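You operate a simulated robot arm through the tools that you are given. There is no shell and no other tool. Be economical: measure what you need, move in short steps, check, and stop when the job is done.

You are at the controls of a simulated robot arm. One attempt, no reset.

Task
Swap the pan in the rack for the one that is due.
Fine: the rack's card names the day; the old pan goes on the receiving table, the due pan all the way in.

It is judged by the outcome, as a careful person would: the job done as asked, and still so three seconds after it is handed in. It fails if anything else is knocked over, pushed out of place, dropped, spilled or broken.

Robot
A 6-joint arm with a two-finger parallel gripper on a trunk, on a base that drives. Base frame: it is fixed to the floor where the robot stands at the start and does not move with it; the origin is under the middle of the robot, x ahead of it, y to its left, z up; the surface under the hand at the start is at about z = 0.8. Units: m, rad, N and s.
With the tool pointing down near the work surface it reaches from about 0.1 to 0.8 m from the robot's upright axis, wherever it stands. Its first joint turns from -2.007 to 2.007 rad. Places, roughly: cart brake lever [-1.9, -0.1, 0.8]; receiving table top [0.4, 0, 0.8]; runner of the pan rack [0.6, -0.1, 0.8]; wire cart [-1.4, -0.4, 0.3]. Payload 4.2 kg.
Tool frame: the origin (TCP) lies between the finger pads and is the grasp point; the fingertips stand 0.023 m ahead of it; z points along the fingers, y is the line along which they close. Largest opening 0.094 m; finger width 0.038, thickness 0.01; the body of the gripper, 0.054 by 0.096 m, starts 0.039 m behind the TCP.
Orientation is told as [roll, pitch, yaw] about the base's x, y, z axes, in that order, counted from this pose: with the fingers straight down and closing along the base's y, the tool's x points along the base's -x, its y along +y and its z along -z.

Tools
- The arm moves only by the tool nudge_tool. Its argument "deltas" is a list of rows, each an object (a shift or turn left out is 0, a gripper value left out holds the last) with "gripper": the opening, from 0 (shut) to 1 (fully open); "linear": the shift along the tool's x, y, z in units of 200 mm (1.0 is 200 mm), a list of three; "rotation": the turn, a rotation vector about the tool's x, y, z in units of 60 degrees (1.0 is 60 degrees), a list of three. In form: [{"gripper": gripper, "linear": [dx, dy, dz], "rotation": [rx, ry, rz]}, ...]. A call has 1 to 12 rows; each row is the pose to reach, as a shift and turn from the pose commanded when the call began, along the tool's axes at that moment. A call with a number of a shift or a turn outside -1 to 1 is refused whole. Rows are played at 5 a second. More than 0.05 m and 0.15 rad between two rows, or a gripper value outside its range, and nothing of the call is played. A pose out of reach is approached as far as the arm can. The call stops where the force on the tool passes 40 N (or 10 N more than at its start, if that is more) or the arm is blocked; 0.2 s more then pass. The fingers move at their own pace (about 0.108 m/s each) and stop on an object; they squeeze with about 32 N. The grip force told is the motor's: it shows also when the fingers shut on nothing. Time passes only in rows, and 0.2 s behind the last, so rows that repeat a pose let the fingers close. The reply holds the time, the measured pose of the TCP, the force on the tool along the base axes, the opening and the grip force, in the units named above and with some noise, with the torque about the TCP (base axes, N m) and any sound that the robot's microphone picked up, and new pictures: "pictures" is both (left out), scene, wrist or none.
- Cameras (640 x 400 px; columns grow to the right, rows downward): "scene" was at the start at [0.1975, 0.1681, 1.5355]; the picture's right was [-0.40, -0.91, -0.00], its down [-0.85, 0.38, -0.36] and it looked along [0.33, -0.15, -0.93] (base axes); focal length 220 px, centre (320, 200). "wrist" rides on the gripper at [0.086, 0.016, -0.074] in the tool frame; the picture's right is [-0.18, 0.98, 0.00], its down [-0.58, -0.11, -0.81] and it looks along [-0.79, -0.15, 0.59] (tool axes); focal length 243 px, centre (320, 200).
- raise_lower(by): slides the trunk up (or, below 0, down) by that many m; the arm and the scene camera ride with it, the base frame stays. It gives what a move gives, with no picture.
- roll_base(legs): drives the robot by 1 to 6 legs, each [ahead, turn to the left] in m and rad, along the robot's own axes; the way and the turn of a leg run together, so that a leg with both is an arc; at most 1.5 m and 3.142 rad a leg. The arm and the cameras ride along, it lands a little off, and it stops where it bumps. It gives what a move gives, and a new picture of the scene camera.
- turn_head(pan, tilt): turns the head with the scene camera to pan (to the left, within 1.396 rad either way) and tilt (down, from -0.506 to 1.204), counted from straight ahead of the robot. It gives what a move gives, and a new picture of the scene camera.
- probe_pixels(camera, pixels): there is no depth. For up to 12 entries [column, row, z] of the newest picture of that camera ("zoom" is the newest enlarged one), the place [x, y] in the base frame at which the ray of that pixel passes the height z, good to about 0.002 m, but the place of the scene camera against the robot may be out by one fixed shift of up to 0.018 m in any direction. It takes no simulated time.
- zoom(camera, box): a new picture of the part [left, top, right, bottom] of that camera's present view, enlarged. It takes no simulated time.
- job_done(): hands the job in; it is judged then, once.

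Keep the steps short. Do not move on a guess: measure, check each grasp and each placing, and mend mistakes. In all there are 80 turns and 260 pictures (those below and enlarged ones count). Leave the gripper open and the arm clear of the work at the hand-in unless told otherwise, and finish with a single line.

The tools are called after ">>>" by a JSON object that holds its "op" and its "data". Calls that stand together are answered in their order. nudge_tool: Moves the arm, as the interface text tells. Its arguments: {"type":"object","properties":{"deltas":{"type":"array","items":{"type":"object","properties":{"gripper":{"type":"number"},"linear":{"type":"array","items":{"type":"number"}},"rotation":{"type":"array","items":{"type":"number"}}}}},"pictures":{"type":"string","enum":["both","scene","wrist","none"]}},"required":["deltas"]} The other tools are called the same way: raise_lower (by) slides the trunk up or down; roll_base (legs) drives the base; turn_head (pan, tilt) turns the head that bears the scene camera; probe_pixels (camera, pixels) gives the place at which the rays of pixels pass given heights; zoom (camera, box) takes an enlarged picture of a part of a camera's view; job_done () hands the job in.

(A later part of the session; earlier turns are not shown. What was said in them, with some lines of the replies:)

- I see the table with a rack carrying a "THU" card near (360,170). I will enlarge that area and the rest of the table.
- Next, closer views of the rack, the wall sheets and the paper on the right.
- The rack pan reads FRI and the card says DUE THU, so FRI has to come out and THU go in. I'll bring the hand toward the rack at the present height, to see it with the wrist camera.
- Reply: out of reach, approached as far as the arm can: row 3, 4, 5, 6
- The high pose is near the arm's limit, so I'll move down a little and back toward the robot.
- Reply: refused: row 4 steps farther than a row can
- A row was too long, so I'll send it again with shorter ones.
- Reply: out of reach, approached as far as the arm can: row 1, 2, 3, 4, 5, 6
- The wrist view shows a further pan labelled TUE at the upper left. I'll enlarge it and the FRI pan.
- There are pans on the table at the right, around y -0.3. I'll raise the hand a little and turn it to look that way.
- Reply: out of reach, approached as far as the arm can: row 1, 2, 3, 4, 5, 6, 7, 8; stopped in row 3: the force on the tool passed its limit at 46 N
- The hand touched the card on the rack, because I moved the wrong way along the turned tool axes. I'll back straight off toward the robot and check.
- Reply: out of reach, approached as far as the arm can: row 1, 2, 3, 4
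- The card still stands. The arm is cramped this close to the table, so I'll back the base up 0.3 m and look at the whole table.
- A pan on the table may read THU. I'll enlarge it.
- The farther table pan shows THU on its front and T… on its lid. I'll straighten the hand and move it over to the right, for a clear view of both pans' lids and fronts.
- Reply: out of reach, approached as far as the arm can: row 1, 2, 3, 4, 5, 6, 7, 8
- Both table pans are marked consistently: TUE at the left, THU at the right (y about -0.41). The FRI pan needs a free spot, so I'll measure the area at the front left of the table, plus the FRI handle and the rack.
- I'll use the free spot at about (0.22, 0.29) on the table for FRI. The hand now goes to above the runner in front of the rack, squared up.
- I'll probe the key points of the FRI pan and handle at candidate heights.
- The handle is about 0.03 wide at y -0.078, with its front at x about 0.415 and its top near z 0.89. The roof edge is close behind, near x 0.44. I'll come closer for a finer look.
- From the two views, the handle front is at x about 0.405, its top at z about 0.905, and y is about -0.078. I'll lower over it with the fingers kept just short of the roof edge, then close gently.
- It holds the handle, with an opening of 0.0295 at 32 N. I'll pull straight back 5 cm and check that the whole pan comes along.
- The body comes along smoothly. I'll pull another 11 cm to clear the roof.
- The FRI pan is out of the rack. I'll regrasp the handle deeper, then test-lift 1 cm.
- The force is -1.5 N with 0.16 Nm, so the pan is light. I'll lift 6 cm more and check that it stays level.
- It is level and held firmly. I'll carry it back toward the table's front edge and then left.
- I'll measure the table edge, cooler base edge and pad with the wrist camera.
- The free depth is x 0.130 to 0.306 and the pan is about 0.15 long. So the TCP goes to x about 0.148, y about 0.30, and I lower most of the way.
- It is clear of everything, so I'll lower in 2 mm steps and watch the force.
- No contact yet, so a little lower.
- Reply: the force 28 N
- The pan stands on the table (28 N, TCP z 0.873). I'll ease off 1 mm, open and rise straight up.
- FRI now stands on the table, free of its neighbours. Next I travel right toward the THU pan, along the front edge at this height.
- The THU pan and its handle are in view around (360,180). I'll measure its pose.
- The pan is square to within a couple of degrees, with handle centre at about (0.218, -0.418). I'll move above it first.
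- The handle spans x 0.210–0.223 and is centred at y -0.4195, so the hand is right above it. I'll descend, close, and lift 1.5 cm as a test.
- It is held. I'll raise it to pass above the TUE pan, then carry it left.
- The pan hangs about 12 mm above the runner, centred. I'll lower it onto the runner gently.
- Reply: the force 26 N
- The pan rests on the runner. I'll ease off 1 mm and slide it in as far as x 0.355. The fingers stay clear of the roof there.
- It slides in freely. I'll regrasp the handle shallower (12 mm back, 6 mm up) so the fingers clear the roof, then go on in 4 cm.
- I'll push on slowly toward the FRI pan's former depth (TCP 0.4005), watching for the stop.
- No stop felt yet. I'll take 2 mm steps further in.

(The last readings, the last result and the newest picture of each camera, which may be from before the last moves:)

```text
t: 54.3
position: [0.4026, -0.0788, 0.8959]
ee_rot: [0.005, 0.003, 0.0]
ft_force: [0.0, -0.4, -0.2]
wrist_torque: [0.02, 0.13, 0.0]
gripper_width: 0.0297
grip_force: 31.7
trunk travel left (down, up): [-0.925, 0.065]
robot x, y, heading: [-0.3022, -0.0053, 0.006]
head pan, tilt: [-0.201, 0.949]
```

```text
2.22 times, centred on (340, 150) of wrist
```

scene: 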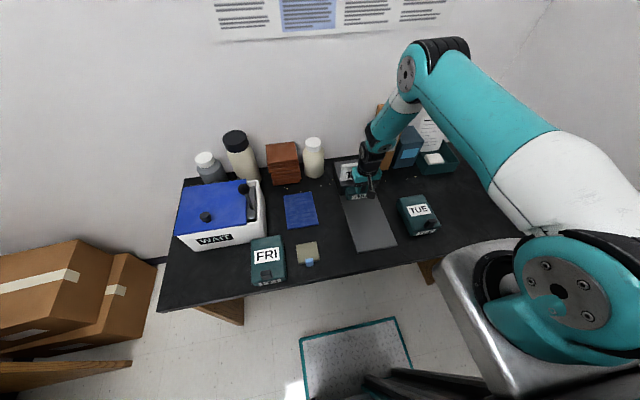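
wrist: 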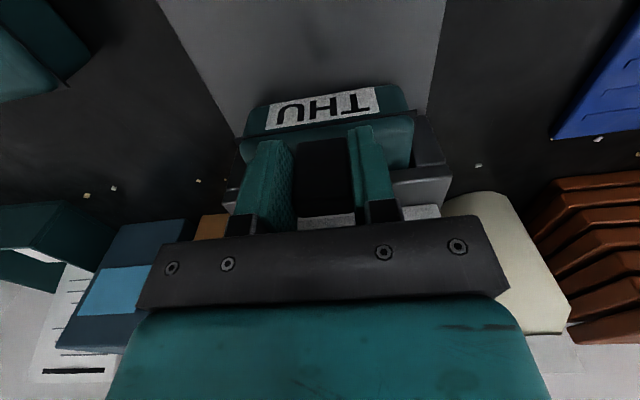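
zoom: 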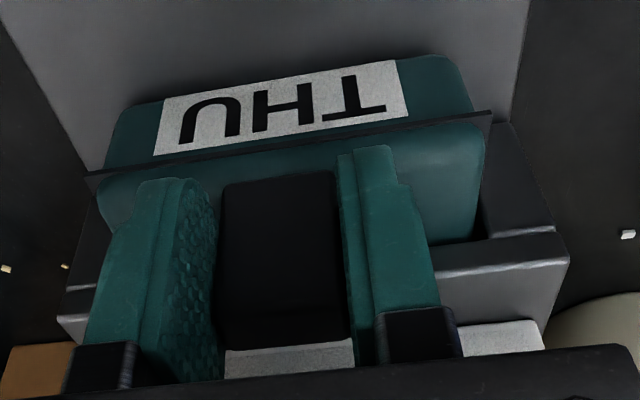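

Still free, so I continue in small steps.

>>> {"op": "nudge_tool", "data": {"deltas": [{"linear": [-0.01, 0, 0]}, {"linear": [-0.02, 0, 0]}, {"linear": [-0.025, 0, 0]}, {"linear": [-0.025, 0, 0]}], "pictures": "none"}}

```text
t: 55.3
position: [0.4057, -0.0795, 0.8963]
ee_rot: [0.004, 0.005, 0.001]
ft_force: [-25.9, -4.3, 7.2]
wrist_torque: [-0.26, -0.09, -0.06]
gripper_width: 0.0296
grip_force: 32.2
trunk travel left (down, up): [-0.925, 0.065]
robot x, y, heading: [-0.2999, -0.0015, 0.006]
head pan, tilt: [-0.201, 0.949]
```

A stop at x about 0.405 with 26 N. I need to know whether that is the pan seated or a finger on the roof. I'll ease off, release, rise and look.

>>> {"op": "nudge_tool", "data": {"deltas": [{"linear": [0.008, 0, 0]}, {"gripper": 0.6, "linear": [0.008, 0, 0]}, {"gripper": 0.6, "linear": [0.008, 0, 0]}, {"gripper": 0.6, "linear": [0.02, 0, -0.1]}, {"gripper": 0.6, "linear": [0.1, 0, -0.3]}, {"gripper": 0.6, "linear": [0.3, 0, -0.35]}, {"gripper": 0.6, "linear": [0.5, 0, -0.35]}, {"gripper": 0.6, "linear": [0.5, 0, -0.35]}]}}

>>> {"op": "zoom", "data": {"camera": "wrist", "box": [260, 80, 420, 200]}}

>>> {"op": "zoom", "data": {"camera": "scene", "box": [310, 140, 430, 260]}}

```text
t: 57.1
position: [0.3078, -0.0787, 0.9644]
ee_rot: [0.004, 0.0, -0.001]
ft_force: [-0.3, 0.4, -0.6]
wrist_torque: [0.04, -0.02, -0.01]
gripper_width: 0.0564
grip_force: 0.1
trunk travel left (down, up): [-0.925, 0.065]
robot x, y, heading: [-0.2993, -0.0023, 0.008]
head pan, tilt: [-0.201, 0.949]
```

scene: 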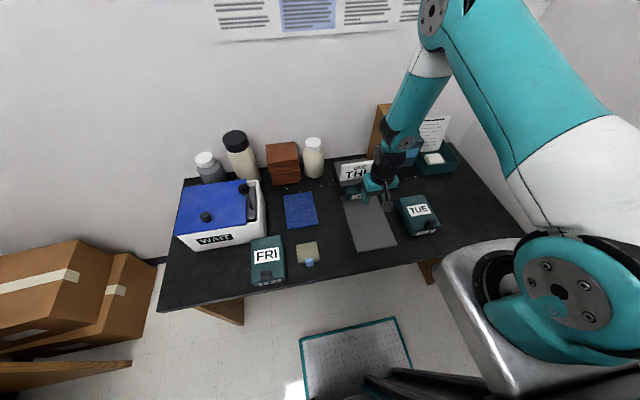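
wrist: 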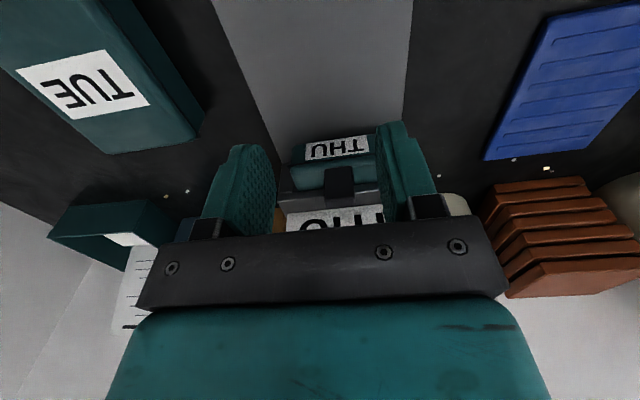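

```text
3.33 times, centred on (340, 140) of wrist
```

zoom: 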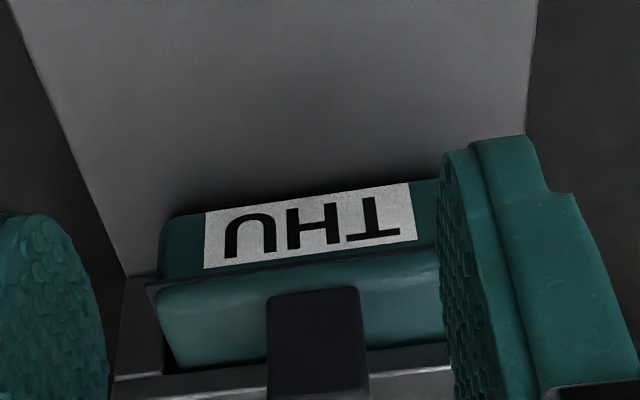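

```text
3.33 times, centred on (370, 200) of scene
```

zoom: 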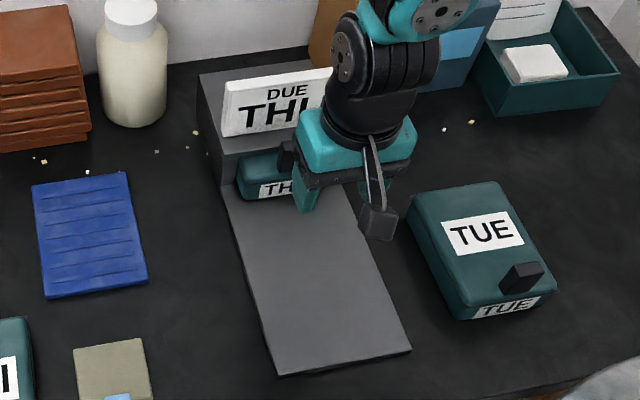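

I'll close the fingers and press the handle's front face from the robot side to confirm the pan is seated. Contact is expected at TCP x about 0.386.

>>> {"op": "nudge_tool", "data": {"deltas": [{"gripper": 0, "linear": [0, 0, 0.1]}, {"gripper": 0, "linear": [0, 0, 0.25]}, {"gripper": 0, "linear": [0, 0, 0.35]}, {"gripper": 0, "linear": [-0.15, 0, 0.35]}, {"gripper": 0, "linear": [-0.28, 0, 0.35]}, {"gripper": 0, "linear": [-0.34, 0, 0.35]}, {"gripper": 0, "linear": [-0.365, 0, 0.35]}, {"gripper": 0, "linear": [-0.375, 0, 0.35]}, {"gripper": 0, "linear": [-0.385, 0, 0.35]}, {"gripper": 0, "linear": [-0.385, 0, 0.35]}]}}

```text
t: 59.3
position: [0.386, -0.0796, 0.896]
ee_rot: [0.003, -0.001, 0.001]
ft_force: [-1.0, 0.5, -0.8]
wrist_torque: [-0.02, -0.01, 0.01]
gripper_width: 0.0
grip_force: 32.0
trunk travel left (down, up): [-0.925, 0.065]
robot x, y, heading: [-0.3029, 0.0011, 0.011]
head pan, tilt: [-0.201, 0.949]
```

scene: 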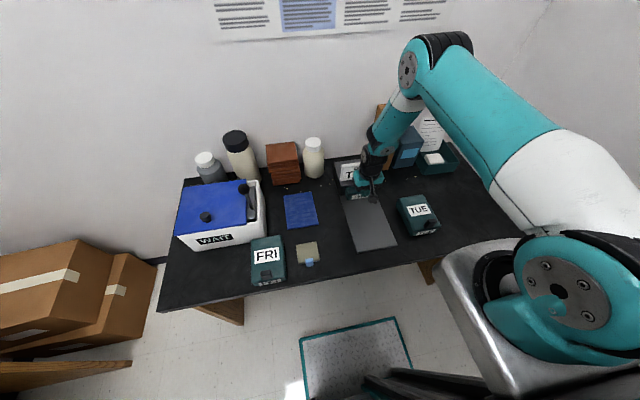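
wrist: 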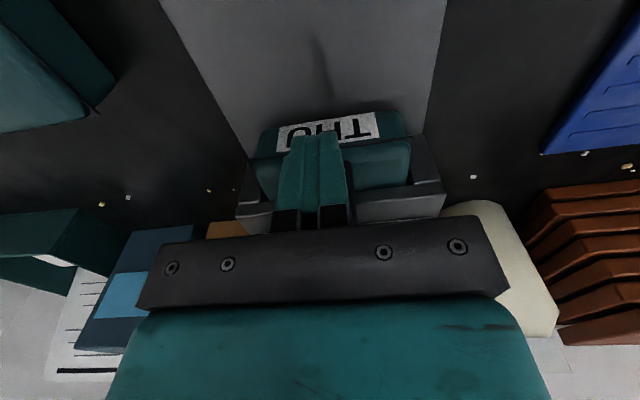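

Not touching yet. I'll carry on in 2 mm steps.

>>> {"op": "nudge_tool", "data": {"deltas": [{"linear": [-0.01, 0, 0]}, {"linear": [-0.02, 0, 0]}, {"linear": [-0.02, 0, 0]}], "pictures": "none"}}

>>> {"op": "nudge_tool", "data": {"deltas": [{"linear": [-0.01, 0, 0]}, {"linear": [-0.015, 0, 0]}, {"linear": [-0.015, 0, 0]}], "pictures": "none"}}

```text
t: 60.1
position: [0.3868, -0.0795, 0.8964]
ee_rot: [0.004, 0.004, 0.0]
ft_force: [-13.4, -0.2, 5.3]
wrist_torque: [-0.01, -0.17, -0.01]
gripper_width: 0.0001
grip_force: 31.7
trunk travel left (down, up): [-0.925, 0.065]
robot x, y, heading: [-0.3034, -0.0021, 0.004]
head pan, tilt: [-0.201, 0.949]
```

```text
t: 60.9
position: [0.3873, -0.0791, 0.8968]
ee_rot: [0.004, 0.008, 0.0]
ft_force: [-33.6, -3.0, 6.8]
wrist_torque: [-0.01, -0.26, -0.08]
gripper_width: 0.0003
grip_force: 32.1
trunk travel left (down, up): [-0.925, 0.065]
robot x, y, heading: [-0.3021, 0.0011, 0.008]
head pan, tilt: [-0.201, 0.949]
```

A solid stop: 34 N with under 1 mm of motion, and the fingers touch only the handle. So the pan is fully in. I'll back away, rise, and check the whole scene.

>>> {"op": "nudge_tool", "data": {"deltas": [{"gripper": 0, "linear": [0.05, 0, 0]}, {"gripper": 0, "linear": [0.2, 0, -0.1]}, {"gripper": 0.5, "linear": [0.4, 0, -0.2]}, {"gripper": 1, "linear": [0.6, 0, -0.3]}, {"gripper": 1, "linear": [0.8, 0, -0.4]}, {"gripper": 1, "linear": [1, 0, -0.4]}]}}

>>> {"op": "nudge_tool", "data": {"deltas": [{"linear": [0.1, -0.2, 0]}, {"linear": [0.2, -0.4, 0]}, {"linear": [0.3, -0.6, 0]}, {"linear": [0.4, -0.8, 0]}, {"linear": [0.5, -1, 0]}]}}

>>> {"op": "zoom", "data": {"camera": "scene", "box": [310, 140, 430, 260]}}

>>> {"op": "zoom", "data": {"camera": "scene", "box": [150, 100, 530, 320]}}

```text
t: 62.3
position: [0.1902, -0.0791, 0.9773]
ee_rot: [0.003, 0.001, 0.0]
ft_force: [-0.9, -0.1, -0.3]
wrist_torque: [-0.02, -0.01, -0.03]
gripper_width: 0.094
grip_force: 0.0
trunk travel left (down, up): [-0.925, 0.065]
robot x, y, heading: [-0.3021, -0.0041, 0.007]
head pan, tilt: [-0.201, 0.949]
```

scene: 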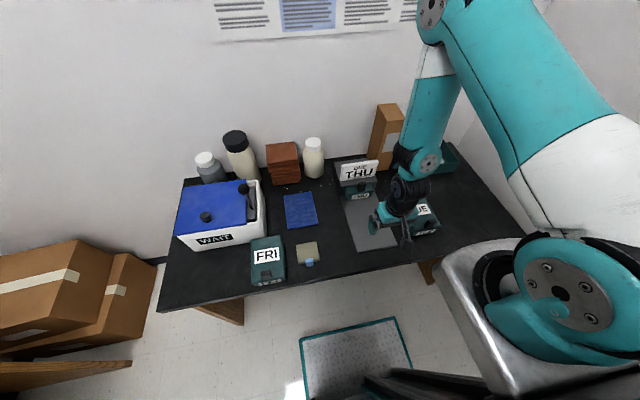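
wrist: 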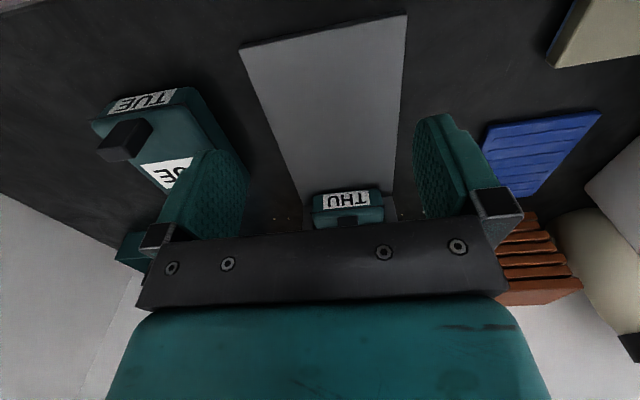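

```text
t: 63.5
position: [0.0911, -0.2789, 0.9758]
ee_rot: [0.003, 0.002, -0.001]
ft_force: [-0.3, -0.4, 0.2]
wrist_torque: [-0.02, -0.02, -0.03]
gripper_width: 0.0943
grip_force: 0.0
trunk travel left (down, up): [-0.925, 0.065]
robot x, y, heading: [-0.3011, 0.0022, 0.008]
head pan, tilt: [-0.201, 0.949]
```

scene: 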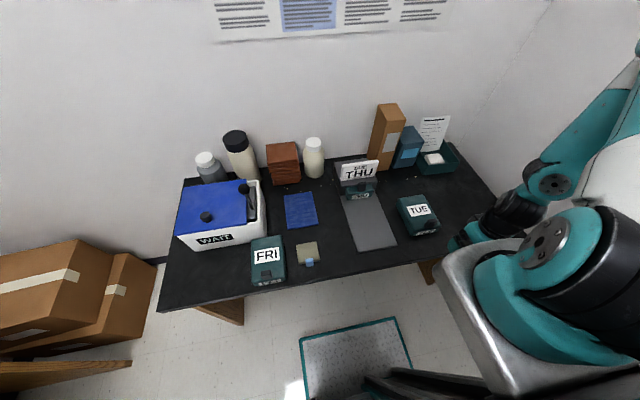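
wrist: 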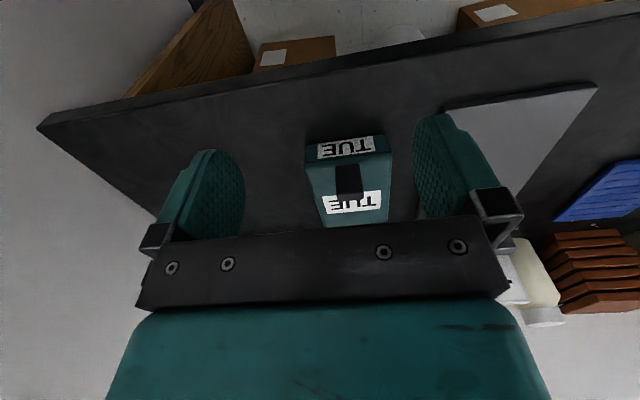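

```text
3.33 times, centred on (370, 200) of scene
```

zoom: 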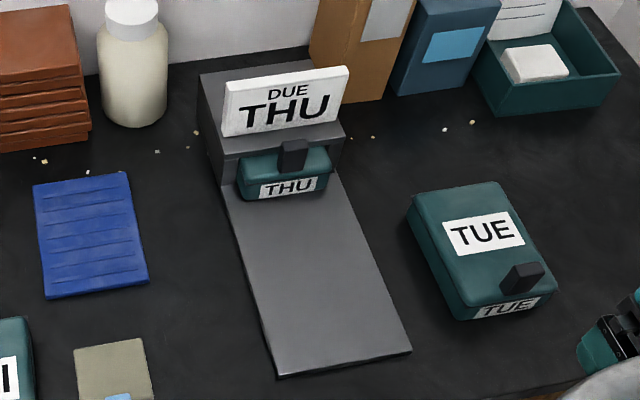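

```text
1.68 times, centred on (340, 210) of scene
```

zoom: 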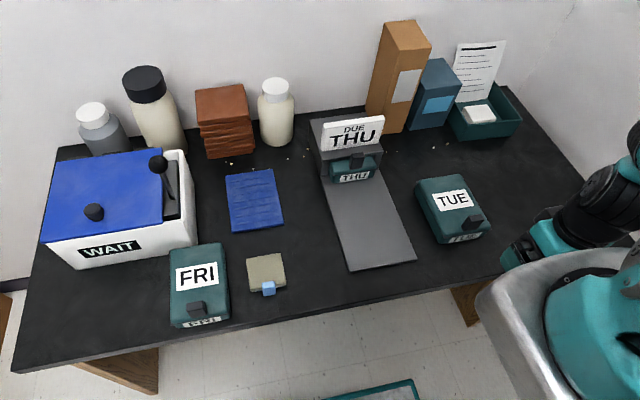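

All is in order. THU is seated in the rack, slightly deeper than FRI was. FRI stands fully on the table, and the card, rack and other items are unmoved. The gripper is open and clear, so I'm handing in.

>>> {"op": "job_done", "data": {}}

```text
The job is handed in.
```

The THU pan is all the way in the rack, the old FRI pan is on the receiving table, and nothing else is out of place; the gripper brushed the rack's card once early on, but the card stayed where it was.
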